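You operate a simulated robot arm through the tools that you are given. There is no shell and no other tool. Be economical: measure what you need, move in short steps, check, and stop when the job is done.

You are at the controls of a simulated robot arm. One attempt, no reset.

TASK
Shut the cabinet door one. Then take the tin that says "WAX" from the steel table and leave it on the bench shelf. Then open the steel drawer, take the block from the steel bench and put it in the inside the bench drawer, then shut the drawer. Then shut the grey drawer. Then put the small tray on the grey bench away on the steel bench. Then fetch the white box marked "bulbs" from the top shelf of the tall rack and set it on the top of the workbench. Then put the check list on the top of the workbench away on the top shelf of the tall rack. Do these in the order given. Set down upright: tin, white box.

The check looks at the end state, three seconds after you hand in, the way a careful person would. Anything else that was tipped, shoved, dropped, spilled or broken makes it a failure.

THE ROBOT
A 7-joint arm with a vacuum gripper on a trunk, on a base that drives. Base frame: it is fixed to the floor where the robot stands at the start and does not move with it; the origin is under the middle of the robot, x ahead of it, y to its left, z up. Lengths are in cm, angles in degrees, forces in N, time in s.
With the tool pointing down near the work surface it reaches from about 12 to 64 cm from the robot's upright axis, wherever it stands. Its first joint turns from -115.0 to 115.0 degrees. Places, roughly: bench shelf [-220, -180, 20]; block (9x5x4 cm) [-220, -200, 90]; cabinet door one [390, 20, 130]; check list [-250, 100, 100]; grey drawer [-210, -400, 80]; inside the bench drawer [-210, -220, 80]; small tray (12x10x2 cm) [-180, -420, 90]; steel bench [-220, -200, 90]; steel drawer [-210, -220, 80]; tin [0, -225, 100]; top of the workbench [-180, 80, 90]; top shelf of the tall rack [-380, 0, 100]; white box [-375, 25, 100]. Payload 2.55 kg.
Tool frame: the origin (TCP) lies in the middle of the cups' lips, and z points out of the cups. The gripper has 1 cup of 4.4 cm across, covering 4.4 by 4.4 cm (tool x, y); the bellows give 2 cm. With the vacuum on, a cup seals on a smooth face that it is pressed against (1 to 4 N); it does not hold porous or soft things. The pull reaches 55 N.
Orientation is told as [roll, pitch, yaw] about the base's x, y, z axes, in that order, counted from this pose: with the cups facing straight down, the tool's x points along the base's -x, its y along +y and its z along -z.

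THE INTERFACE
- The arm moves only by the tool servo_tool. Its argument "commands" is a list of rows, each a list of 3 entries, a list of its own where there are three numbers: the shift along the base's x, y, z in m, then the turn, a rotation vector about the base's x, y, z in degrees, then the vacuum: 1 switches it on, 0 off. In form: [[[tx, ty, tz], [ax, ay, az], valve], ...]. A call has 1 to 20 rows; each row shifts and turns the commanded pose from where the row before left it. A row lasts 0.2 s, in which the tool goes at most 5 cm and 8.6 degrees; a call with a longer step from one row to the next is refused whole, and so is a gripper value outside its range. A pose out of reach is approached as far as the arm can. The call stops where the force on the tool passes 40 N (or 10 N more than at its start, if that is more) or the arm is blocked; 0.2 s more then pass. The pull builds up within a second once a cup has sealed. Time passes only in rows, and 0.2 s behind the last, so rows that do not move give it time. It gives the time, the measured TCP pose, the force on the tool (base axes) and the pull of the vacuum at its end, in the units of the frame above (readings bear some noise), with the torque about the TCP (base axes, N m) and any sound that the robot's microphone picked up, and new pictures: "pictures" is both (left out), scene, wrist or none.
- Cameras (640 x 400 px; columns grow to the right, rows downward): "scene" is now at [2.56, 15.23, 175.62]; the picture's right is [-0.27, -0.96, 0.00], its down [-0.52, 0.15, -0.84] and it looks along [0.81, -0.23, -0.54] (base axes); focal length 253 px, centre (320, 200). "wrist" rides on the gripper at [8.1, 0.6, -17.3] in the tool frame; the picture's right is [-0.08, 1.00, 0.00], its down [-0.89, -0.07, -0.45] and it looks along [-0.44, -0.04, 0.90] (tool axes); focal length 256 px, centre (320, 200). There is no depth. A picture from a camera that has moved, and an enlarged one, comes with that camera's place and axes in the base frame and with its lens.
- move_column(by): slides the trunk up (or, below 0, down) by that many cm; the arm and the scene camera ride with it, the base frame stays. It gives what a move gives, with no picture.
- steer(legs): drives the robot by 1 to 6 legs, each [ahead, left, turn to the left] in cm, cm and degrees, along the robot's own axes; the way and the turn of a leg run together, so that a leg with both is an arc; at most 150 cm and 180 degrees a leg. The arm and the cameras ride along, it lands a little off, and it stops where it bumps. It gives what a move gives, and a new picture of the scene camera.
- turn_head(pan, tilt): turns the head with the scene camera to pan (to the left, within 155 degrees either way) and tilt (down, from -29 to 69), counted from straight ahead of the robot. It gives what a move gives, and a new picture of the scene camera.
- inspect(camera, box): a new picture of the part [left, top, right, bottom] of that camera's present view, enlarged. The clock stands still meanwhile.
- hand_in(): hands the job in; it is judged then, once.

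Work in short steps. Places have to be worked out from the pictures, the camera data and where the tool is seen: move nearer, look again, correct. Check each grasp and each placing, and mend what went wrong. You have 207 turns and 260 pictures in all, those below and enlarged ones among them. Switch the vacuum off and draw the arm clear of the work before you hand the job in, unless the task says otherwise; then end with one line.

The tools are called by a JSON object that holds its "op" and its "data". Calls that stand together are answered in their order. servo_tool: Moves the arm, as the interface text tells. Its arguments: {"type":"object","properties":{"commands":{"type":"array","items":{"type":"array"}},"pictures":{"type":"string","enum":["both","scene","wrist","none"]}},"required":["commands"]} The other tools are called the same way: move_column (by) slides the trunk up or down; steer (legs) drives the base; turn_head (pan, tilt) turns the head that bears the scene camera; inspect (camera, box) takes an enlarged picture of a part of a camera's view; hand_in () hands the job in.

At the start:

```text
clock: 0.0
ee_pos: [39.53, 4.53, 115.67]
ee_rot: [0.0, 0.0, 0.0]
force: [0.2, -0.2, 0.0]
ft_torque: [0.02, -0.03, 0.03]
pull: 0.0
trunk travel left (down, up): [-82.7, 16.3]
robot x, y, heading: [-0.01, -0.11, 0.1]
head pan, tilt: [-15.8, 32.8]
```

scene: 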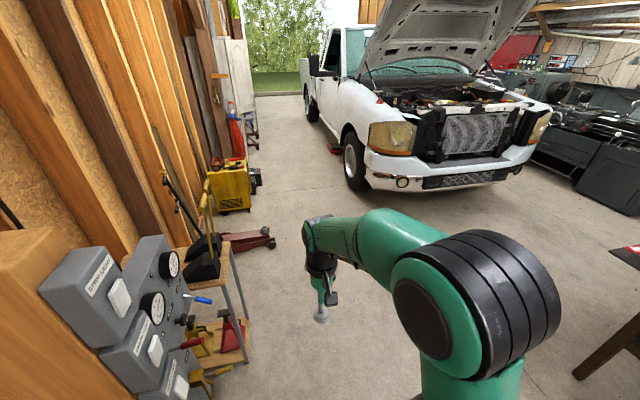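
wrist: 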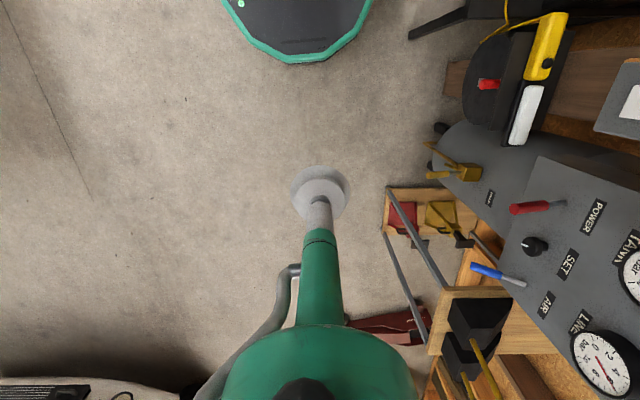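

I'll first look around to learn the scene, starting straight ahead toward cabinet door one.

{"op": "turn_head", "data": {"pan": 0, "tilt": 10}}

{"op": "turn_head", "data": {"pan": -90, "tilt": 20}}

{"op": "turn_head", "data": {"pan": -150, "tilt": 20}}

{"op": "turn_head", "data": {"pan": 150, "tilt": 20}}

```text
clock: 0.9
ee_pos: [39.56, 4.5, 115.7]
ee_rot: [0.0, 0.0, 0.0]
force: [0.2, 0.9, 0.4]
ft_torque: [0.0, 0.06, 0.02]
pull: 0.0
trunk travel left (down, up): [-82.7, 16.3]
robot x, y, heading: [0.24, 0.18, 0.0]
head pan, tilt: [0.0, 10.0]
camera scene: at [3.27, 17.65, 179.28], right [0.0, -1.0, 0.0], down [-0.17, 0.0, -0.98], along [0.98, 0.0, -0.17], focal length 253 px, centre (320, 200)
```

scene: 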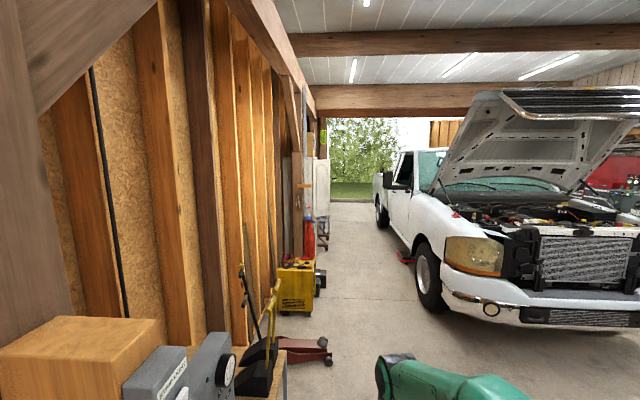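

```text
clock: 2.5
ee_pos: [39.46, 4.44, 115.78]
ee_rot: [0.0, 0.0, -0.1]
force: [0.6, 0.1, -0.1]
ft_torque: [0.01, 0.04, 0.0]
pull: 0.1
trunk travel left (down, up): [-82.7, 16.3]
robot x, y, heading: [-0.28, 0.17, 0.4]
head pan, tilt: [-90.0, 20.0]
camera scene: at [-6.02, 8.34, 177.67], right [-1.0, 0.0, 0.0], down [0.0, 0.34, -0.94], along [0.0, -0.94, -0.34], focal length 253 px, centre (320, 200)
```

scene: 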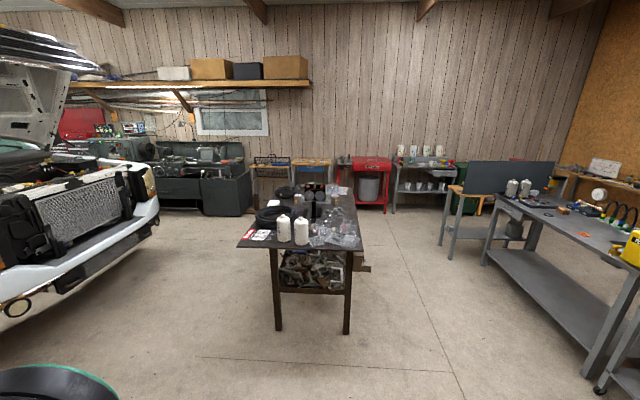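

```text
clock: 3.8
ee_pos: [39.55, 4.42, 115.66]
ee_rot: [0.0, 0.0, 0.0]
force: [-0.4, -0.4, 0.4]
ft_torque: [-0.04, 0.02, 0.02]
pull: 0.2
trunk travel left (down, up): [-82.7, 16.3]
robot x, y, heading: [-0.1, -0.06, -0.1]
head pan, tilt: [-150.0, 20.0]
camera scene: at [-14.09, 12.99, 177.66], right [-0.5, 0.87, 0.0], down [0.3, 0.17, -0.94], along [-0.81, -0.47, -0.34], focal length 253 px, centre (320, 200)
```

scene: 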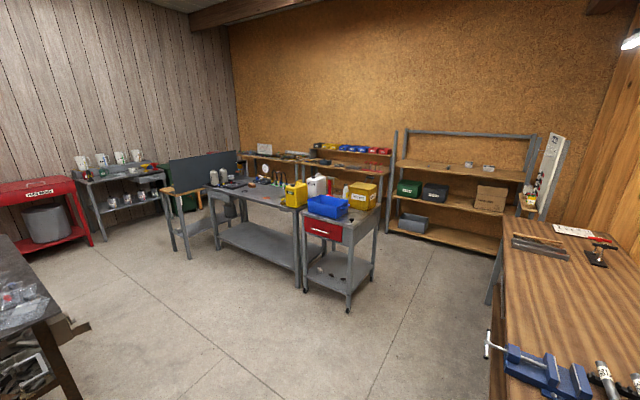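

```text
clock: 7.9
ee_pos: [39.55, 4.42, 115.71]
ee_rot: [-0.1, -0.1, 0.0]
force: [0.0, 0.0, 0.4]
ft_torque: [0.0, 0.02, -0.01]
pull: 0.1
trunk travel left (down, up): [-82.7, 16.3]
robot x, y, heading: [-0.32, -0.0, -0.1]
head pan, tilt: [150.0, 20.0]
camera scene: at [-14.09, 22.32, 177.66], right [0.5, 0.87, 0.0], down [0.3, -0.17, -0.94], along [-0.81, 0.47, -0.34], focal length 253 px, centre (320, 200)
```

scene: 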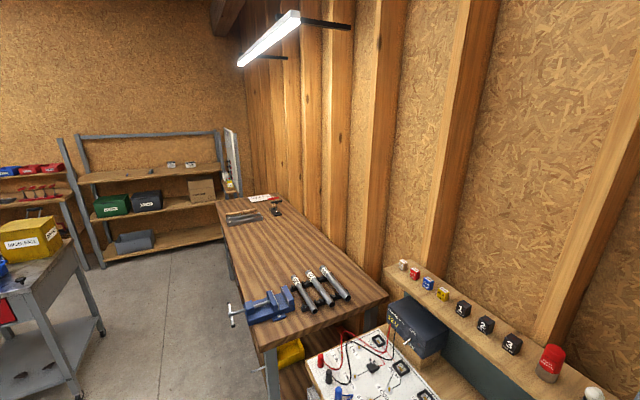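

Now drive toward the cabinet, offset right to pass the jack on the left and the truck on the right.

{"op": "turn_head", "data": {"pan": 0, "tilt": 20}}

{"op": "steer", "data": {"legs": [[0, -40, 0], [120, 0, 0]]}}

```text
clock: 10.3
ee_pos: [39.5, 4.44, 115.64]
ee_rot: [0.0, 0.0, 0.0]
force: [0.6, 0.2, -0.2]
ft_torque: [-0.02, 0.01, 0.02]
pull: 0.0
trunk travel left (down, up): [-82.7, 16.3]
robot x, y, heading: [0.15, 0.26, -0.2]
head pan, tilt: [0.0, 20.0]
camera scene: at [3.29, 17.66, 177.66], right [0.0, -1.0, 0.0], down [-0.34, 0.0, -0.94], along [0.94, 0.0, -0.34], focal length 253 px, centre (320, 200)
```

scene: 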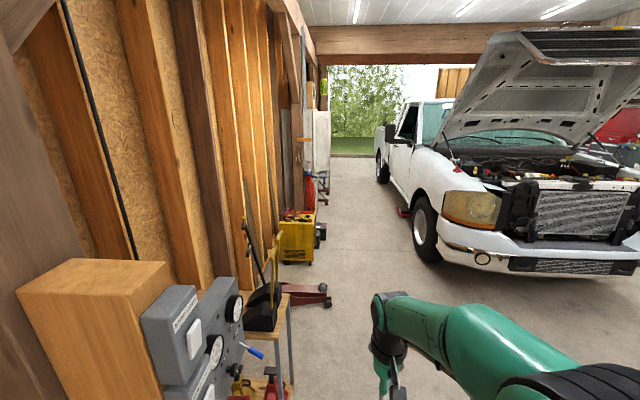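

```text
clock: 18.4
ee_pos: [159.8, -35.57, 115.68]
ee_rot: [0.0, 0.0, -0.2]
force: [-0.5, -0.2, 0.0]
ft_torque: [-0.02, 0.01, 0.0]
pull: 0.0
trunk travel left (down, up): [-82.7, 16.3]
robot x, y, heading: [120.61, -39.87, 0.0]
head pan, tilt: [0.0, 20.0]
camera scene: at [123.64, -22.25, 177.66], right [0.0, -1.0, 0.0], down [-0.34, 0.0, -0.94], along [0.94, 0.0, -0.34], focal length 253 px, centre (320, 200)
```

scene: 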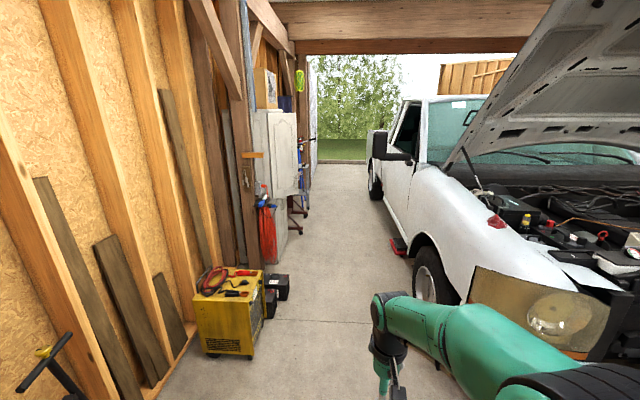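

The jack is behind now. I'll zoom in on the white cabinet.

{"op": "inspect", "data": {"camera": "scene", "box": [230, 60, 350, 250]}}

```text
2.11 times, centred on (290, 155) of scene
camera zoom: at [123.64, -22.25, 177.66], right [0.0, -1.0, 0.0], down [-0.34, 0.0, -0.94], along [0.94, 0.0, -0.34], focal length 533 px, centre (383, 295)
```

zoom: 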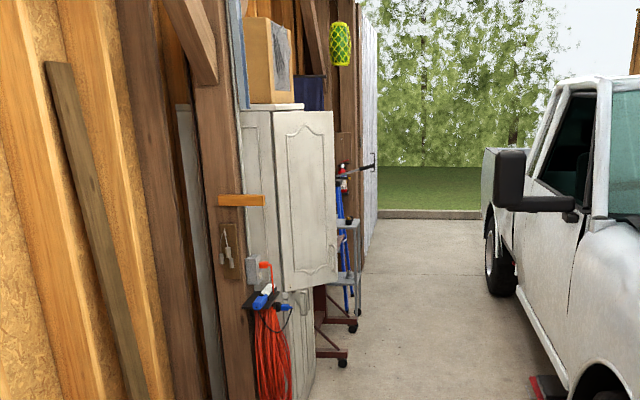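

The upper cabinet door stands partly open: hinge about (373, 28), free edge about (409, 4). I'll drive up beside it.

{"op": "steer", "data": {"legs": [[130, -10, 0]]}}

{"op": "turn_head", "data": {"pan": 25, "tilt": 20}}

```text
clock: 25.0
ee_pos: [289.8, -46.42, 115.7]
ee_rot: [0.0, 0.0, -0.3]
force: [-0.2, 0.0, 0.7]
ft_torque: [0.0, 0.02, -0.01]
pull: 0.0
trunk travel left (down, up): [-82.7, 16.3]
robot x, y, heading: [250.68, -50.73, -0.3]
head pan, tilt: [0.0, 20.0]
camera scene: at [253.72, -33.0, 177.66], right [-0.01, -1.0, 0.0], down [-0.34, 0.0, -0.94], along [0.94, -0.01, -0.34], focal length 253 px, centre (320, 200)
```

scene: 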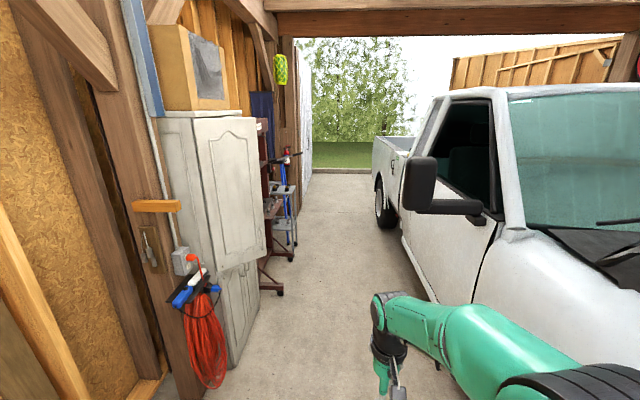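

```text
clock: 25.9
ee_pos: [289.81, -46.47, 115.74]
ee_rot: [0.1, 0.0, -0.5]
force: [0.0, -0.4, -0.2]
ft_torque: [-0.02, -0.02, -0.01]
pull: 0.0
trunk travel left (down, up): [-82.7, 16.3]
robot x, y, heading: [250.3, -50.69, -0.5]
head pan, tilt: [25.0, 20.0]
camera scene: at [252.85, -29.07, 177.66], right [0.42, -0.91, 0.0], down [-0.31, -0.14, -0.94], along [0.85, 0.39, -0.34], focal length 253 px, centre (320, 200)
```

scene: 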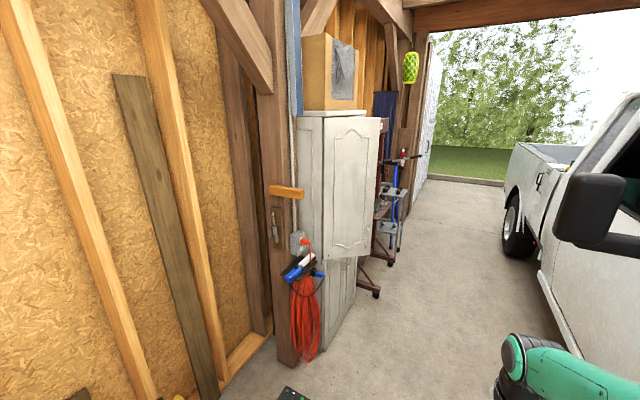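

Robot is at (250, -50). The truck mirror is near (359, -70), so I'll keep y≈-42, and turn the tool to point forward for pushing.

{"op": "servo_tool", "data": {"commands": [[[0, 0, 0.01], [0, -8.5, 0], 0], [[0, 0, 0.01], [0, -8.5, 0], 0], [[0, 0, 0.01], [0, -8.5, 0], 0], [[0, 0, 0.01], [0, -8.5, 0], 0], [[0, 0, 0.01], [0, -8.5, 0], 0], [[0, 0, 0.01], [0, -8.5, 0], 0], [[0, 0, 0], [0, -8.5, 0], 0], [[0, 0, 0], [0, -8.5, 0], 0], [[0, 0, 0], [0, -8.5, 0], 0], [[0, 0, 0], [0, -8.5, 0], 0], [[0, 0, 0], [0, -5, 0], 0], [[0, 0, 0], [0, 0, 0], 0]], "pictures": "none"}}

{"op": "steer", "data": {"legs": [[70, 7, 0], [0, 0, 90]]}}

{"op": "turn_head", "data": {"pan": -50, "tilt": 25}}

```text
clock: 28.5
ee_pos: [298.22, -45.13, 120.36]
ee_rot: [-1.3, -73.2, -0.4]
force: [0.0, -0.3, 0.1]
ft_torque: [0.01, 0.0, -0.02]
pull: 0.1
out of reach, approached as far as the arm can: row 4, 5, 6, 7, 8, 10, 11
trunk travel left (down, up): [-82.7, 16.3]
robot x, y, heading: [250.09, -50.57, -0.4]
head pan, tilt: [25.0, 20.0]
```

```text
clock: 36.1
ee_pos: [314.74, 4.01, 120.2]
ee_rot: [-1.3, -73.2, 89.6]
force: [0.7, -1.1, -0.7]
ft_torque: [-0.03, -0.01, 0.02]
pull: 0.0
trunk travel left (down, up): [-82.7, 16.3]
robot x, y, heading: [320.34, -44.08, 89.5]
head pan, tilt: [25.0, 20.0]
camera scene: at [298.66, -41.47, 177.66], right [0.91, 0.41, 0.0], down [0.14, -0.31, -0.94], along [-0.39, 0.86, -0.34], focal length 253 px, centre (320, 200)
```

scene: 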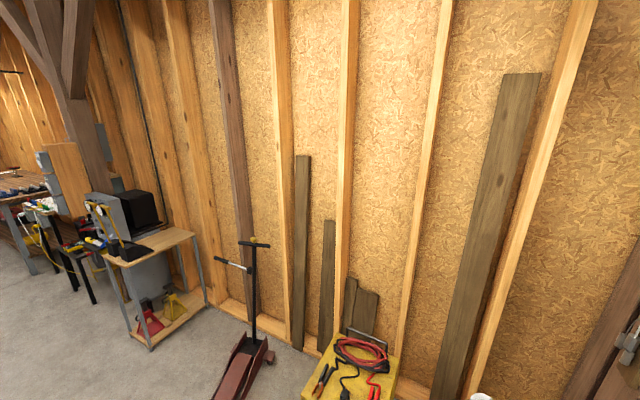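

```text
clock: 37.6
ee_pos: [314.78, 3.84, 120.27]
ee_rot: [-1.4, -73.3, 89.6]
force: [0.0, 0.0, 0.4]
ft_torque: [-0.03, 0.01, 0.0]
pull: 0.0
trunk travel left (down, up): [-82.7, 16.3]
robot x, y, heading: [320.09, -44.2, 89.5]
head pan, tilt: [-50.0, 25.0]
camera scene: at [309.62, -44.09, 176.86], right [0.64, -0.77, 0.0], down [-0.33, -0.27, -0.91], along [0.7, 0.58, -0.42], focal length 253 px, centre (320, 200)
```

scene: 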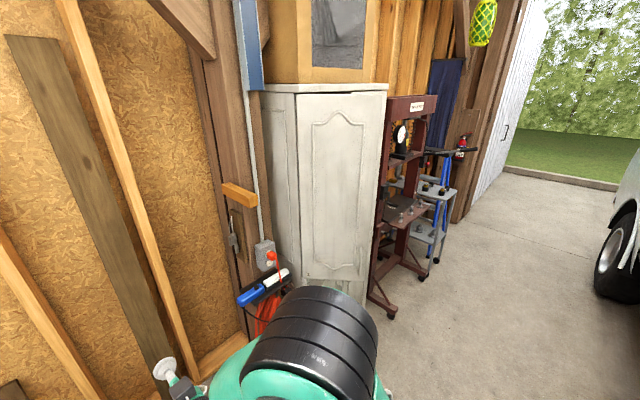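

Door's free edge is near (400, 0), hinge about (380, 23). I'll pull the tool back toward the robot before strafing alongside.

{"op": "servo_tool", "data": {"commands": [[[0, -0.03, 0], [0, 0, 0], 0], [[0, -0.03, 0], [0, 0, 0], 0], [[0, -0.03, 0.0], [0, 0, 0], 0], [[0, -0.03, 0.0], [0, 0, 0], 0], [[0, -0.03, 0.0], [0, 0, 0], 0], [[0, 0, 0], [0, 0, 0], 0]], "pictures": "none"}}

```text
clock: 39.0
ee_pos: [314.79, 3.85, 120.23]
ee_rot: [-1.3, -73.3, 89.5]
force: [0.1, 0.6, 0.3]
ft_torque: [0.02, 0.02, 0.01]
pull: 0.0
out of reach, approached as far as the arm can: row 1, 2, 3, 4, 5
trunk travel left (down, up): [-82.7, 16.3]
robot x, y, heading: [320.46, -43.86, 89.5]
head pan, tilt: [-50.0, 25.0]
```

The arm can't pull in at that pitch. I'll instead come in at a 45° heading so the tool stays clear, then sweep.

{"op": "steer", "data": {"legs": [[3, -30, 0], [0, 0, -45]]}}

{"op": "turn_head", "data": {"pan": 10, "tilt": 35}}

```text
clock: 43.1
ee_pos: [380.3, -3.56, 120.25]
ee_rot: [-1.3, -73.3, 44.8]
force: [-0.9, -0.3, 0.2]
ft_torque: [-0.01, 0.02, 0.02]
pull: 0.1
trunk travel left (down, up): [-82.7, 16.3]
robot x, y, heading: [350.15, -41.34, 44.9]
head pan, tilt: [-50.0, 25.0]
camera scene: at [342.74, -33.93, 176.86], right [-0.09, -1.0, 0.0], down [-0.42, 0.04, -0.91], along [0.9, -0.08, -0.42], focal length 253 px, centre (320, 200)
```

scene: 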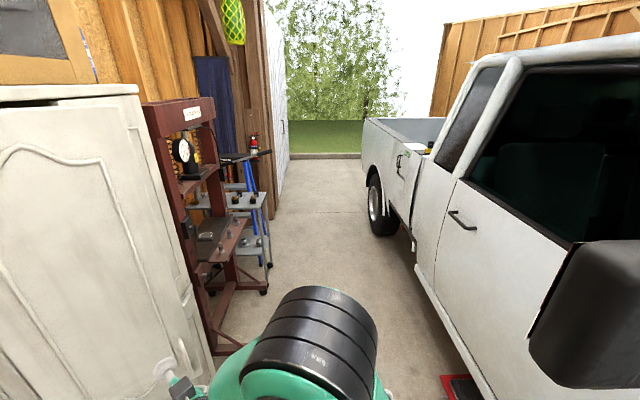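

```text
clock: 44.4
ee_pos: [380.29, -3.53, 120.26]
ee_rot: [-1.3, -73.3, 44.7]
force: [-0.1, -0.3, 0.4]
ft_torque: [0.03, 0.05, 0.0]
pull: 0.0
trunk travel left (down, up): [-82.7, 16.3]
robot x, y, heading: [350.12, -41.19, 44.4]
head pan, tilt: [10.0, 35.0]
camera scene: at [338.65, -25.89, 175.28], right [0.82, -0.58, 0.0], down [-0.33, -0.47, -0.82], along [0.47, 0.67, -0.57], focal length 253 px, centre (320, 200)
```

scene: 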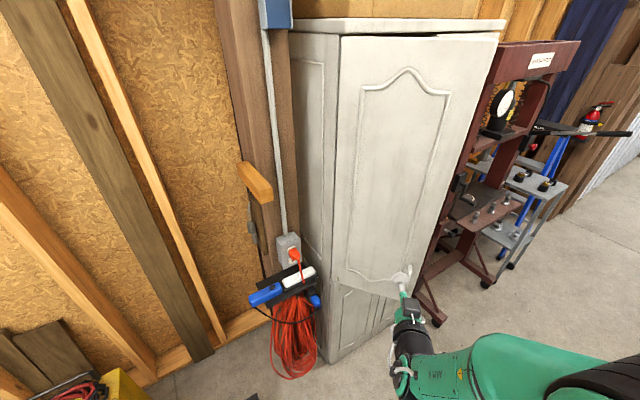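

The cup is in front of the door near its free edge. I'll push with the arm: first sideways toward the free edge, then in +y, watching force.

{"op": "servo_tool", "data": {"commands": [[[0.03, 0, 0], [0, 0, 0], 0], [[0.03, 0, 0], [0, 0, 0], 0], [[0.03, 0, 0], [0, 0, 0], 0], [[0.02, 0, 0], [0, 0, 0], 0], [[0, 0.02, 0], [0, 0, 0], 0], [[0, 0.02, 0], [0, 0, 0], 0], [[0, 0.02, 0], [0, 0, 0], 0], [[0, 0.02, 0], [0, 0, 0], 0]], "pictures": "scene"}}

```text
clock: 46.2
ee_pos: [386.82, 7.81, 120.4]
ee_rot: [-1.4, -73.1, 44.8]
force: [-0.3, 1.0, -0.5]
ft_torque: [-0.03, 0.0, 0.01]
pull: 0.1
out of reach, approached as far as the arm can: row 2, 3, 4
trunk travel left (down, up): [-82.7, 16.3]
robot x, y, heading: [350.45, -41.74, 44.7]
head pan, tilt: [10.0, 35.0]
camera scene: at [338.66, -25.8, 175.27], right [0.82, -0.58, 0.0], down [-0.33, -0.47, -0.82], along [0.47, 0.67, -0.57], focal length 253 px, centre (320, 200)
```

scene: 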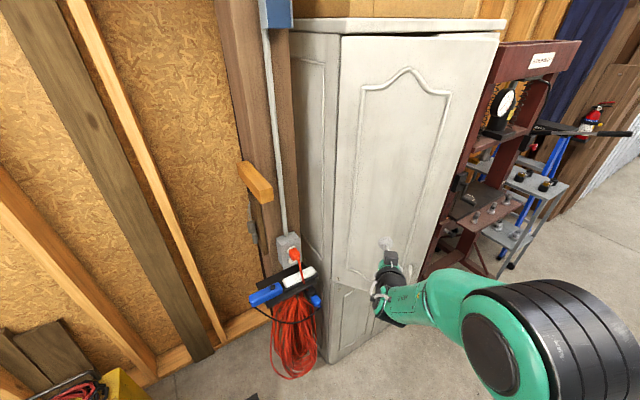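

No contact yet at (387, 8). Continue pushing +y.

{"op": "servo_tool", "data": {"commands": [[[0.0, 0.02, 0], [0, 0, 0], 0], [[0.0, 0.02, 0], [0, 0, 0], 0], [[0.01, 0.02, 0], [0, 0, 0], 0], [[0.01, 0.02, 0], [0, 0, 0], 0], [[0.01, 0.02, 0], [0, 0, 0], 0], [[0, 0.02, 0], [0, 0, 0], 0]], "pictures": "scene"}}

```text
clock: 47.6
ee_pos: [389.94, 19.81, 120.5]
ee_rot: [-1.3, -73.2, 44.7]
force: [0.5, -0.7, 0.5]
ft_torque: [0.01, 0.02, 0.01]
pull: 0.0
trunk travel left (down, up): [-82.7, 16.3]
robot x, y, heading: [350.28, -41.13, 44.6]
head pan, tilt: [10.0, 35.0]
camera scene: at [338.63, -25.79, 175.27], right [0.82, -0.58, 0.0], down [-0.33, -0.47, -0.82], along [0.47, 0.67, -0.57], focal length 253 px, centre (320, 200)
```

scene: 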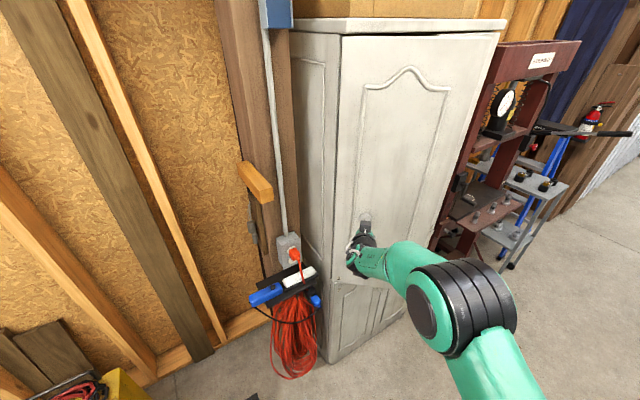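

The dark gap at the door top has shrunk, so the door seems to be moving. Keep pushing in +y and +x until firm contact.

{"op": "servo_tool", "data": {"commands": [[[0.02, 0.02, 0], [0, 0, 0], 0], [[0.02, 0.02, 0], [0, 0, 0], 0], [[0.01, 0.02, 0], [0, 0, 0], 0], [[0, 0.015, 0], [0, 0, 0], 0], [[0, 0.015, 0], [0, 0, 0], 0], [[0, 0.015, 0], [0, 0, 0], 0]], "pictures": "scene"}}

{"op": "inspect", "data": {"camera": "scene", "box": [280, 0, 520, 150]}}

```text
clock: 48.7
ee_pos: [395.43, 25.64, 120.36]
ee_rot: [-1.3, -73.3, 43.6]
force: [-9.2, -32.0, 8.4]
ft_torque: [0.41, 0.34, 1.12]
pull: 0.0
trunk travel left (down, up): [-82.7, 16.3]
robot x, y, heading: [350.4, -41.83, 44.3]
head pan, tilt: [10.0, 35.0]
stopped in row 5: the force on the tool passed its limit (the readings are from after the stop); the commanded pose is now the measured one
camera scene: at [338.1, -26.94, 175.35], right [0.81, -0.58, 0.0], down [-0.33, -0.46, -0.82], along [0.48, 0.67, -0.57], focal length 253 px, centre (320, 200)
```

scene: 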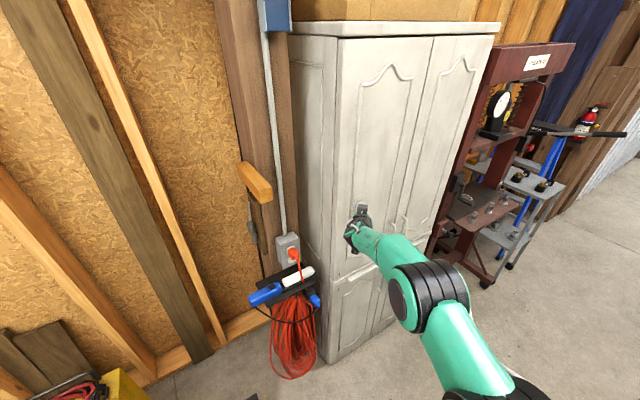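

```text
2.67 times, centred on (400, 75) of scene
camera zoom: at [338.1, -26.94, 175.35], right [0.81, -0.58, 0.0], down [-0.33, -0.46, -0.82], along [0.48, 0.67, -0.57], focal length 675 px, centre (107, 533)
```

zoom: 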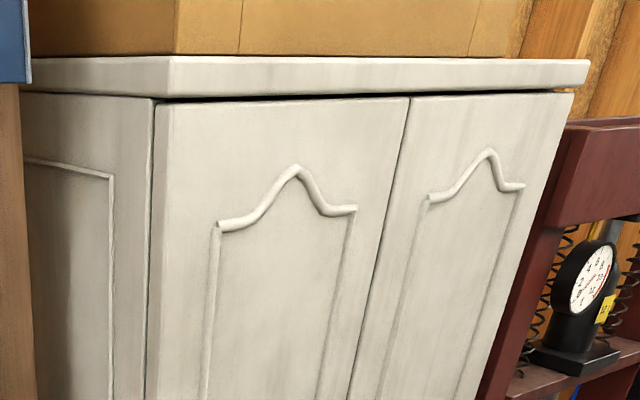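

Both doors are flush: door one is shut. Retract and check it stays.

{"op": "servo_tool", "data": {"commands": [[[0, -0.02, 0], [0, 0, 0], 0], [[-0.02, -0.04, 0], [0, 0, 0], 0], [[-0.02, -0.04, 0], [0, 0, 0], 0], [[-0.02, -0.04, 0], [0, 0, 0], 0], [[0, -0.04, 0], [0, 0, 0], 0], [[0, -0.04, 0], [0, 0, 0], 0]], "pictures": "scene"}}

```text
clock: 50.1
ee_pos: [389.51, 4.57, 119.79]
ee_rot: [-1.7, -72.9, 44.4]
force: [-0.1, -0.3, -0.5]
ft_torque: [-0.02, 0.01, -0.03]
pull: 0.1
trunk travel left (down, up): [-82.7, 16.3]
robot x, y, heading: [350.06, -41.65, 44.5]
head pan, tilt: [10.0, 35.0]
camera scene: at [338.63, -26.1, 175.29], right [0.81, -0.58, 0.0], down [-0.33, -0.47, -0.82], along [0.48, 0.67, -0.57], focal length 253 px, centre (320, 200)
```

scene: 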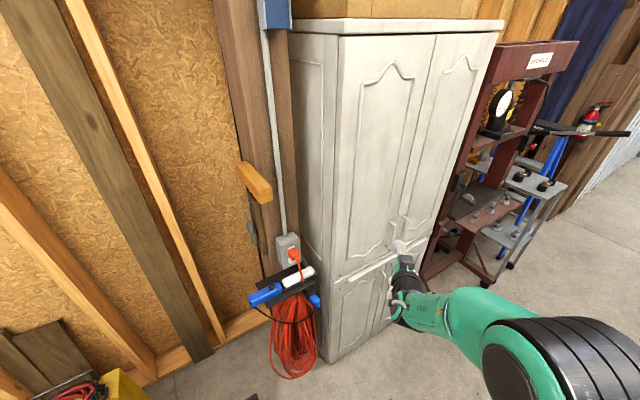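

Door stays shut. Now back out along the corridor toward the steel table.

{"op": "steer", "data": {"legs": [[0, 0, -44.5], [-150, 0, 0], [-110, 0, 0]]}}

{"op": "turn_head", "data": {"pan": -115, "tilt": 30}}

```text
clock: 64.8
ee_pos: [149.45, -34.67, 119.66]
ee_rot: [-1.9, -72.8, -0.5]
force: [-0.2, -0.1, -0.1]
ft_torque: [0.03, 0.01, 0.04]
pull: 0.0
trunk travel left (down, up): [-82.7, 16.3]
robot x, y, heading: [88.82, -39.6, -0.4]
head pan, tilt: [10.0, 35.0]
camera scene: at [91.89, -20.52, 175.28], right [0.17, -0.99, 0.0], down [-0.57, -0.1, -0.82], along [0.81, 0.14, -0.57], focal length 253 px, centre (320, 200)
```

scene: 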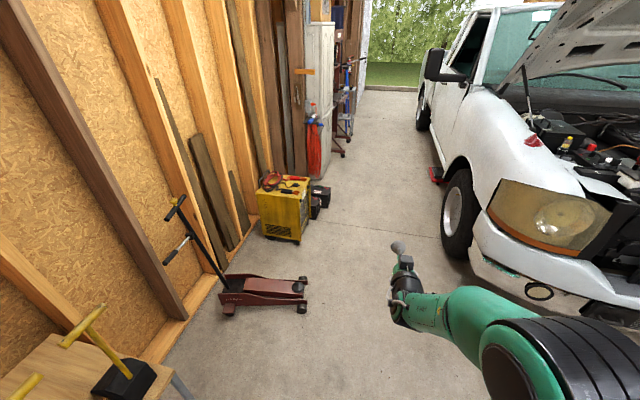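

```text
clock: 66.9
ee_pos: [149.56, -34.74, 119.75]
ee_rot: [-1.8, -72.7, -0.5]
force: [0.5, 0.3, -0.1]
ft_torque: [-0.03, 0.01, -0.02]
pull: 0.0
trunk travel left (down, up): [-82.7, 16.3]
robot x, y, heading: [89.19, -39.74, -0.3]
head pan, tilt: [-115.0, 30.0]
camera scene: at [79.36, -30.16, 176.06], right [-0.9, 0.43, 0.0], down [0.21, 0.45, -0.87], along [-0.37, -0.78, -0.5], focal length 253 px, centre (320, 200)
```

scene: 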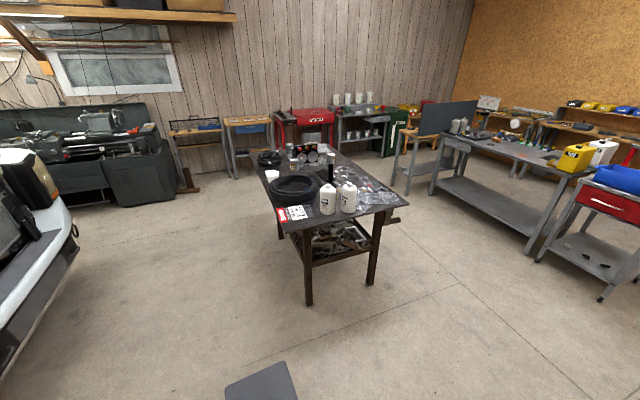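

{"op": "inspect", "data": {"camera": "scene", "box": [240, 130, 420, 240]}}

{"op": "inspect", "data": {"camera": "scene", "box": [380, 90, 640, 250]}}

```text
3.56 times, centred on (330, 185) of scene
camera zoom: at [79.36, -30.16, 176.06], right [-0.9, 0.43, 0.0], down [0.21, 0.45, -0.87], along [-0.37, -0.78, -0.5], focal length 900 px, centre (284, 253)
```

zoom: 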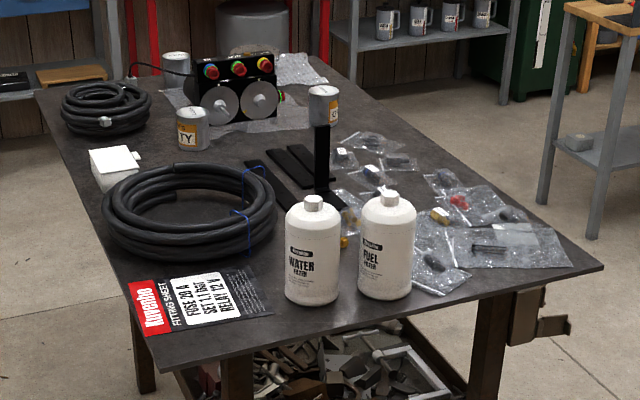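

```text
2.46 times, centred on (510, 170) of scene
camera zoom: at [79.36, -30.16, 176.06], right [-0.9, 0.43, 0.0], down [0.21, 0.45, -0.87], along [-0.37, -0.78, -0.5], focal length 623 px, centre (-148, 274)
```

zoom: 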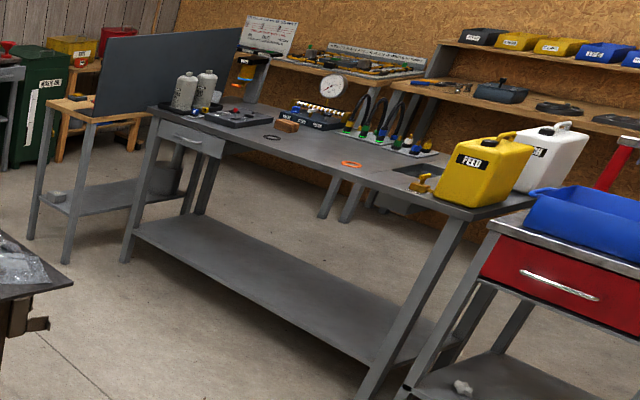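

Three tins are on the table: one reads "..TY"; I need to read the others. Zoom more.

{"op": "inspect", "data": {"camera": "scene", "box": [275, 135, 355, 185]}}

```text
8.00 times, centred on (315, 160) of scene
camera zoom: at [79.36, -30.16, 176.06], right [-0.9, 0.43, 0.0], down [0.21, 0.45, -0.87], along [-0.37, -0.78, -0.5], focal length 2026 px, centre (360, 520)
```

zoom: 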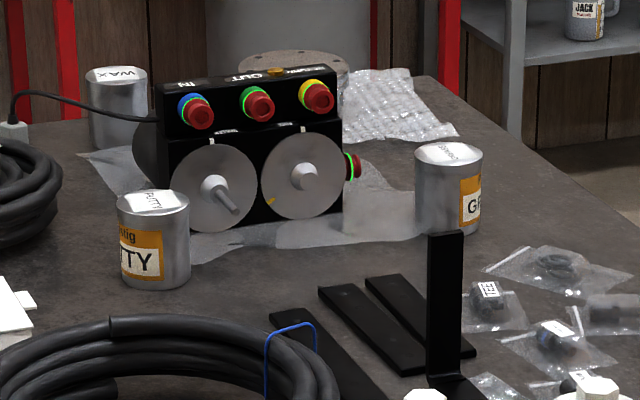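

The WAX tin is at the far end of the table, about (2, -265), behind the black box. I'll reach it from the far (-y) side. First fold the tool back down.

{"op": "servo_tool", "data": {"commands": [[[-0.03, 0, 0], [0, 8.5, 0], 0], [[-0.03, 0, 0], [0, 8.5, 0], 0], [[-0.03, 0, 0], [0, 8.5, 0], 0], [[-0.03, 0, 0], [0, 8.5, 0], 0], [[-0.02, 0, 0], [0, 8.5, 0], 0], [[-0.02, 0, 0.01], [0, 8.5, 0], 0], [[-0.02, 0, 0.01], [0, 8.5, 0], 0], [[-0.02, 0, 0.01], [0, 8.5, 0], 0], [[0, 0, 0.01], [0, 4.8, 0], 0], [[0, 0, 0], [0, 0, 0], 0]], "pictures": "none"}}

{"op": "steer", "data": {"legs": [[20, 0, 0], [0, -145, 0], [0, -140, 0]]}}

{"op": "turn_head", "data": {"pan": -150, "tilt": 35}}

```text
clock: 69.1
ee_pos: [128.81, -35.21, 115.91]
ee_rot: [-2.3, 0.0, 0.0]
force: [-0.3, 0.6, -0.6]
ft_torque: [-0.05, 0.02, -0.02]
pull: 0.1
out of reach, approached as far as the arm can: row 8, 9
trunk travel left (down, up): [-82.7, 16.3]
robot x, y, heading: [88.98, -39.48, -0.5]
head pan, tilt: [-115.0, 30.0]
```

```text
clock: 84.0
ee_pos: [147.16, -319.54, 115.9]
ee_rot: [-2.3, 0.0, 0.1]
force: [0.1, -0.1, 0.1]
ft_torque: [0.01, 0.02, 0.03]
pull: 0.0
trunk travel left (down, up): [-82.7, 16.3]
robot x, y, heading: [107.89, -323.75, -0.3]
head pan, tilt: [-115.0, 30.0]
camera scene: at [97.74, -314.52, 176.06], right [-0.9, 0.43, 0.0], down [0.21, 0.45, -0.87], along [-0.37, -0.78, -0.5], focal length 253 px, centre (320, 200)
```

scene: 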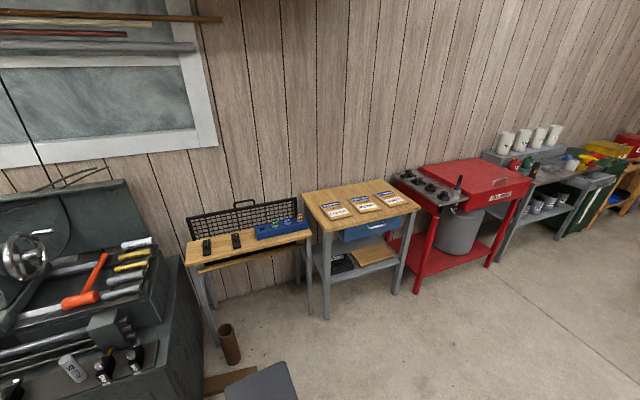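

```text
clock: 85.0
ee_pos: [147.18, -319.4, 115.76]
ee_rot: [-2.2, 0.1, 0.1]
force: [-0.3, 0.1, 0.5]
ft_torque: [0.02, 0.02, -0.01]
pull: 0.1
trunk travel left (down, up): [-82.7, 16.3]
robot x, y, heading: [107.31, -324.04, -0.3]
head pan, tilt: [-150.0, 35.0]
camera scene: at [93.96, -310.7, 175.28], right [-0.5, 0.87, 0.0], down [0.5, 0.29, -0.82], along [-0.71, -0.41, -0.57], focal length 253 px, centre (320, 200)
```

scene: 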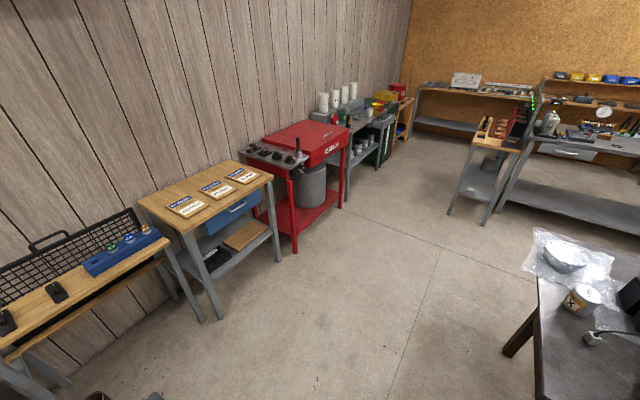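

The WAX tin is near (-4, -253), ~14 cm from the far edge (y≈-267). Turn to face +y and strafe behind the table's far end.

{"op": "steer", "data": {"legs": [[0, 0, 90.3], [0, 110, 0], [10, 0, 0]]}}

{"op": "turn_head", "data": {"pan": 0, "tilt": 50}}

```text
clock: 95.2
ee_pos: [-5.77, -272.64, 115.85]
ee_rot: [-2.4, 0.0, 89.0]
force: [-0.7, -0.6, -0.8]
ft_torque: [0.03, 0.01, -0.01]
pull: 0.1
trunk travel left (down, up): [-82.7, 16.3]
robot x, y, heading: [-1.66, -312.42, 88.7]
head pan, tilt: [-150.0, 35.0]
camera scene: at [-15.55, -325.63, 175.29], right [-0.88, -0.48, 0.0], down [-0.28, 0.5, -0.82], along [0.39, -0.72, -0.57], focal length 253 px, centre (320, 200)
```

scene: 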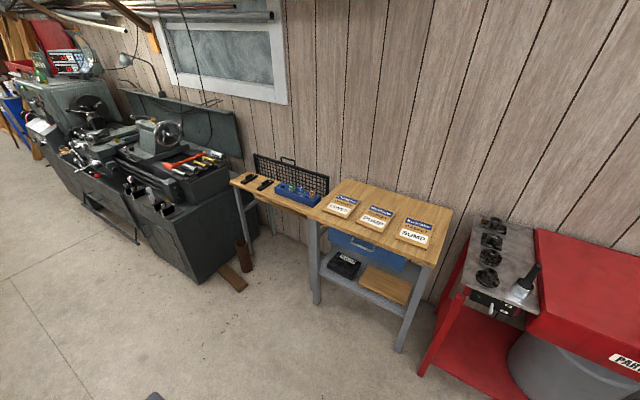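

```text
clock: 97.6
ee_pos: [-5.78, -272.65, 115.92]
ee_rot: [-2.3, -0.1, 89.0]
force: [0.3, -0.7, 0.3]
ft_torque: [-0.01, -0.02, -0.01]
pull: 0.1
trunk travel left (down, up): [-82.7, 16.3]
robot x, y, heading: [-1.91, -312.66, 88.9]
head pan, tilt: [0.0, 50.0]
camera scene: at [-19.61, -310.28, 173.11], right [1.0, -0.02, 0.0], down [-0.02, -0.77, -0.64], along [0.01, 0.64, -0.77], focal length 253 px, centre (320, 200)
```

scene: 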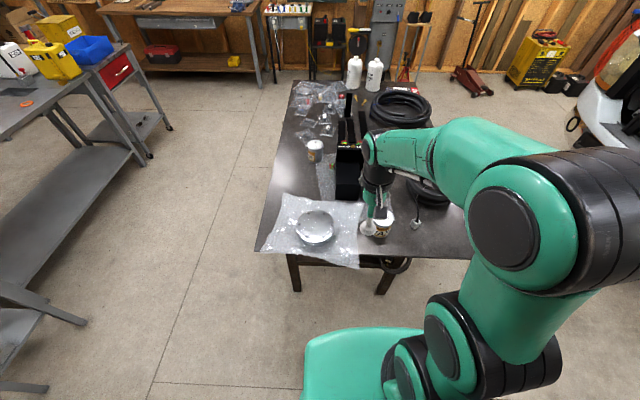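

Tin is right near the cup in the image. Use the wrist camera to refine.

{"op": "servo_tool", "data": {"commands": [[[0, 0, 0], [2.3, 0, 0], 0]], "pictures": "wrist"}}

```text
clock: 98.0
ee_pos: [-5.81, -272.68, 115.94]
ee_rot: [-2.1, -2.4, 89.1]
force: [-0.3, -0.5, -0.2]
ft_torque: [0.03, 0.03, 0.0]
pull: 0.1
trunk travel left (down, up): [-82.7, 16.3]
robot x, y, heading: [-2.13, -312.22, 88.8]
head pan, tilt: [0.0, 50.0]
camera wrist: at [-7.17, -281.62, 132.77], right [-0.99, 0.1, -0.04], down [0.07, 0.87, 0.49], along [0.08, 0.48, -0.87], focal length 256 px, centre (320, 200)
```

wrist: 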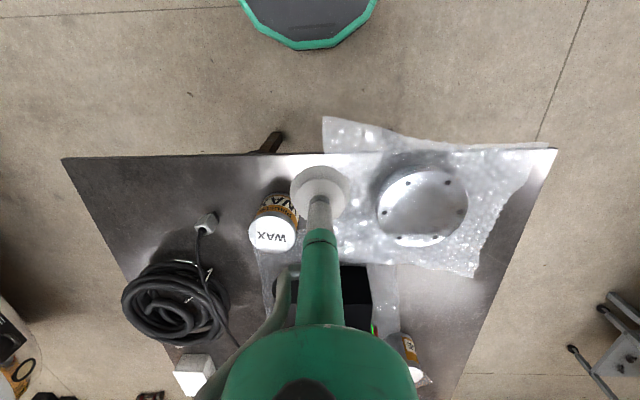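

WAX tin's top is around (5, -255, ~96). Level the tool and move above it.

{"op": "servo_tool", "data": {"commands": [[[0.027, 0.044, 0], [-2.4, 2.1, 0], 0], [[0.027, 0.044, 0], [0, 0, 0], 0], [[0.027, 0.044, -0.02], [0, 0, 0], 0], [[0.027, 0.044, -0.02], [0, 0, 0], 0], [[0, 0, -0.03], [0, 0, 0], 0], [[0, 0, -0.03], [0, 0, 0], 0], [[0, 0, 0], [0, 0, 0], 0]], "pictures": "both"}}

```text
refused: row 1 steps farther than a row can; nothing moved
```

{"op": "servo_tool", "data": {"commands": [[[0.022, 0.035, 0], [-2.4, 2.1, 0], 0], [[0.022, 0.035, 0], [0, 0, 0], 0], [[0.022, 0.035, -0.02], [0, 0, 0], 0], [[0.022, 0.036, -0.02], [0, 0, 0], 0], [[0.021, 0.036, -0.02], [0, 0, 0], 0], [[0, 0, -0.03], [0, 0, 0], 0], [[0, 0, -0.03], [0, 0, 0], 0], [[0, 0, 0], [0, 0, 0], 0]], "pictures": "both"}}

```text
clock: 99.8
ee_pos: [5.02, -256.38, 101.48]
ee_rot: [-0.2, 0.1, 88.9]
force: [-0.1, -0.1, 0.3]
ft_torque: [0.02, 0.01, 0.02]
pull: 0.1
out of reach, approached as far as the arm can: row 1, 2, 5
trunk travel left (down, up): [-82.7, 16.3]
robot x, y, heading: [-1.97, -312.22, 88.9]
head pan, tilt: [0.0, 50.0]
camera scene: at [-19.63, -310.34, 173.1], right [1.0, -0.02, 0.0], down [-0.02, -0.77, -0.64], along [0.01, 0.64, -0.77], focal length 253 px, centre (320, 200)
camera wrist: at [4.25, -264.59, 118.78], right [-1.0, 0.1, 0.0], down [0.09, 0.89, 0.45], along [0.05, 0.44, -0.9], focal length 256 px, centre (320, 200)
```

scene: 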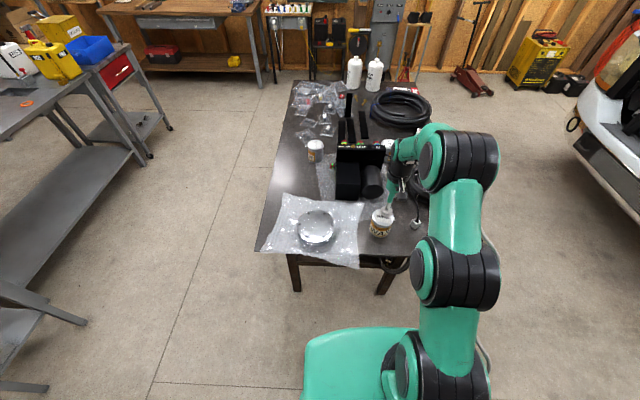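
wrist: 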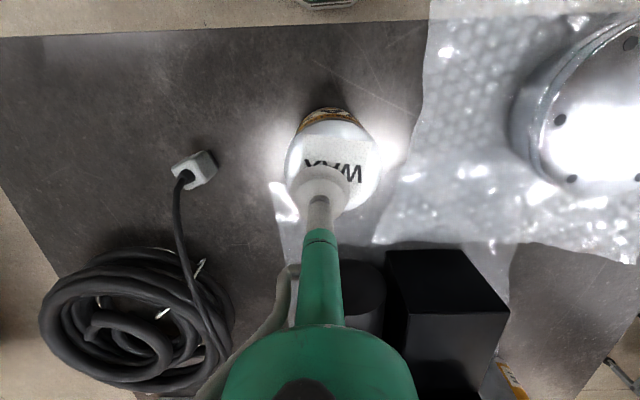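

Tin top centre ≈ (4, -257). Shift 1 cm and descend with the vacuum on.

{"op": "servo_tool", "data": {"commands": [[[-0.009, -0.006, -0.01], [0, 0, 0], 1], [[0, 0, -0.01], [0, 0, 0], 1], [[0, 0, -0.01], [0, 0, 0], 1], [[0, 0, -0.008], [0, 0, 0], 1], [[0, 0, 0], [0, 0, 0], 1], [[0, 0, 0], [0, 0, 0], 1]], "pictures": "wrist"}}

```text
clock: 100.5
ee_pos: [4.42, -256.21, 100.06]
ee_rot: [-0.3, -1.3, 88.9]
force: [1.7, -6.7, 17.3]
ft_torque: [-0.38, 0.55, 0.24]
pull: 55.2
trunk travel left (down, up): [-82.7, 16.3]
robot x, y, heading: [-1.65, -312.37, 88.8]
head pan, tilt: [0.0, 50.0]
stopped in row 3: the force on the tool passed its limit (the readings are from after the stop); the commanded pose is now the measured one
camera wrist: at [3.5, -264.74, 117.13], right [-1.0, 0.1, -0.01], down [0.08, 0.88, 0.47], along [0.05, 0.46, -0.88], focal length 256 px, centre (320, 200)
```

wrist: 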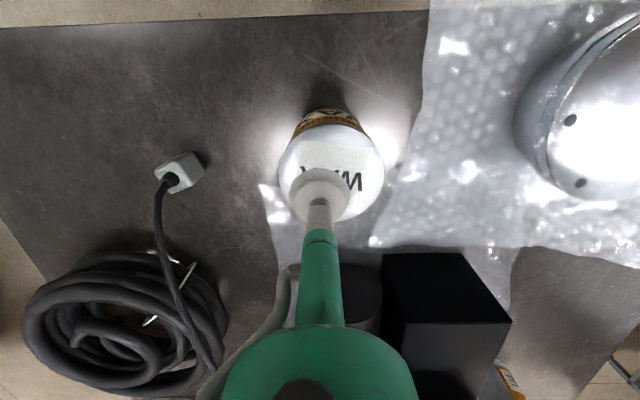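

Sealed at z≈100 with full pull. Lift slowly.

{"op": "servo_tool", "data": {"commands": [[[0, 0, 0.01], [0, 0, 0], 1], [[0, 0, 0.02], [0, 0, 0], 1], [[0, 0, 0.03], [0, 0, 0], 1], [[0, 0, 0.03], [0, 0, 0], 1], [[0, 0, 0.03], [0, 0, 0], 1], [[0, 0, 0.03], [0, 0, 0], 1], [[0, 0, 0], [0, 0, 0], 1]], "pictures": "both"}}

```text
clock: 102.1
ee_pos: [4.14, -258.0, 110.17]
ee_rot: [-0.2, -1.0, 89.0]
force: [0.5, -0.2, -3.5]
ft_torque: [0.05, -0.02, 0.02]
pull: 54.9
out of reach, approached as far as the arm can: row 5, 6
trunk travel left (down, up): [-82.7, 16.3]
robot x, y, heading: [-1.94, -312.57, 88.6]
head pan, tilt: [0.0, 50.0]
camera scene: at [-19.59, -310.2, 173.1], right [1.0, -0.02, 0.0], down [-0.02, -0.77, -0.64], along [0.01, 0.64, -0.77], focal length 253 px, centre (320, 200)
camera wrist: at [3.32, -266.58, 127.37], right [-1.0, 0.1, 0.0], down [0.09, 0.88, 0.46], along [0.05, 0.46, -0.89], focal length 256 px, centre (320, 200)
```

scene: 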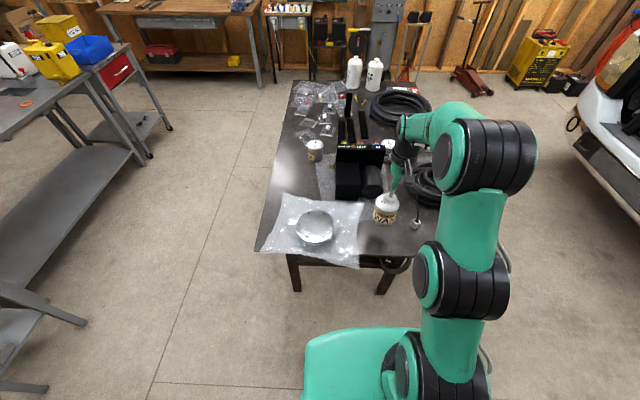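
wrist: 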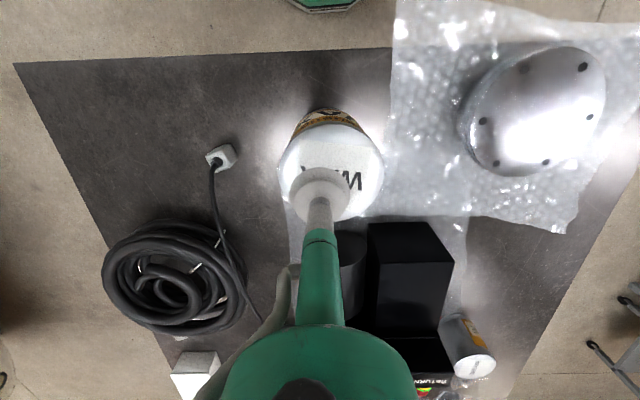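

Tin is held (~0.35 kg). Back away from the table, go round to the steel bench aisle, then look.

{"op": "steer", "data": {"legs": [[-27, 0, 0], [0, 105, 0], [150, 0, 0], [0, 0, 91]]}}

{"op": "turn_head", "data": {"pan": 0, "tilt": 35}}

```text
clock: 120.0
ee_pos: [-160.18, -179.79, 110.31]
ee_rot: [-0.3, -1.1, 178.8]
force: [-0.1, 0.5, -4.1]
ft_torque: [0.04, 0.06, 0.03]
pull: 55.2
trunk travel left (down, up): [-82.7, 16.3]
robot x, y, heading: [-105.71, -185.59, 178.5]
head pan, tilt: [0.0, 50.0]
camera scene: at [-108.14, -203.62, 173.1], right [0.02, 1.0, 0.0], down [0.77, -0.02, -0.64], along [-0.64, 0.02, -0.77], focal length 253 px, centre (320, 200)
```

scene: 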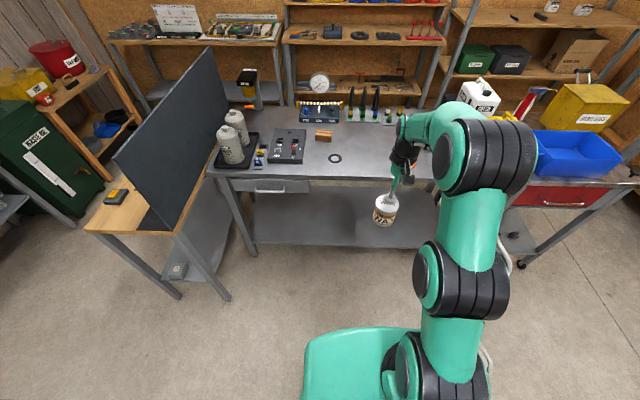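

```text
clock: 120.7
ee_pos: [-160.24, -179.8, 110.24]
ee_rot: [-0.2, -1.1, 178.8]
force: [0.2, 0.3, -3.6]
ft_torque: [0.06, 0.03, -0.03]
pull: 54.6
trunk travel left (down, up): [-82.7, 16.3]
robot x, y, heading: [-106.07, -185.35, 178.5]
head pan, tilt: [0.0, 35.0]
camera scene: at [-109.25, -203.58, 175.27], right [0.02, 1.0, 0.0], down [0.57, -0.01, -0.82], along [-0.82, 0.02, -0.57], focal length 253 px, centre (320, 200)
```

scene: 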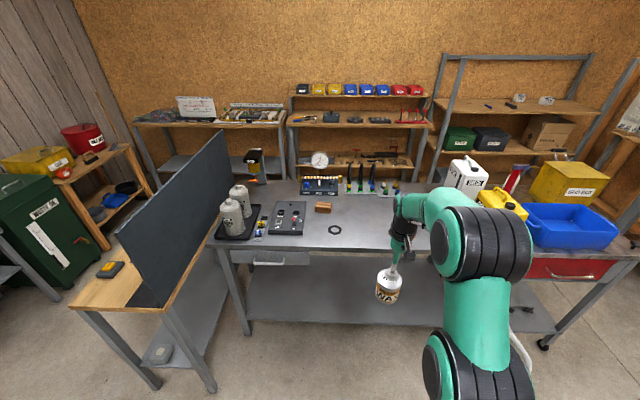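

Bench front at x≈-189, shelf front ≈-195. Lower the trunk so the arm fits beneath the bench top, then look.

{"op": "move_column", "data": {"by": -66}}

{"op": "turn_head", "data": {"pan": 0, "tilt": 20}}

{"op": "servo_tool", "data": {"commands": [[[0, 0, 0], [0, 0, 0], 1]], "pictures": "wrist"}}

```text
refused: -66 is not a number from -40 to 40
```

```text
clock: 121.5
ee_pos: [-160.23, -179.8, 110.13]
ee_rot: [-0.3, -1.1, 178.7]
force: [0.0, 0.5, -3.5]
ft_torque: [0.02, 0.05, 0.01]
pull: 54.8
trunk travel left (down, up): [-82.7, 16.3]
robot x, y, heading: [-106.07, -186.01, 178.7]
head pan, tilt: [0.0, 20.0]
camera scene: at [-109.75, -203.57, 177.66], right [0.02, 1.0, 0.0], down [0.34, -0.01, -0.94], along [-0.94, 0.02, -0.34], focal length 253 px, centre (320, 200)
```

scene: 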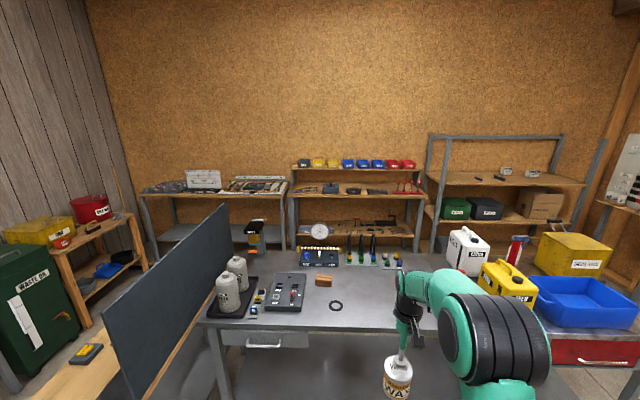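

```text
clock: 121.9
ee_pos: [-160.2, -179.84, 110.14]
ee_rot: [-0.3, -1.1, 178.9]
force: [0.5, 0.1, -3.9]
ft_torque: [0.0, 0.03, 0.0]
pull: 55.0
trunk travel left (down, up): [-82.7, 16.3]
robot x, y, heading: [-105.73, -186.0, 178.5]
head pan, tilt: [0.0, 20.0]
camera wrist: at [-151.77, -180.83, 127.38], right [-0.1, -0.99, 0.0], down [-0.88, 0.09, 0.46], along [-0.46, 0.05, -0.89], focal length 256 px, centre (320, 200)
```

wrist: 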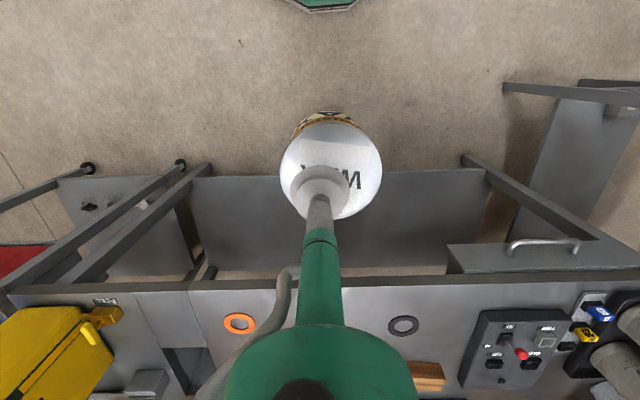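

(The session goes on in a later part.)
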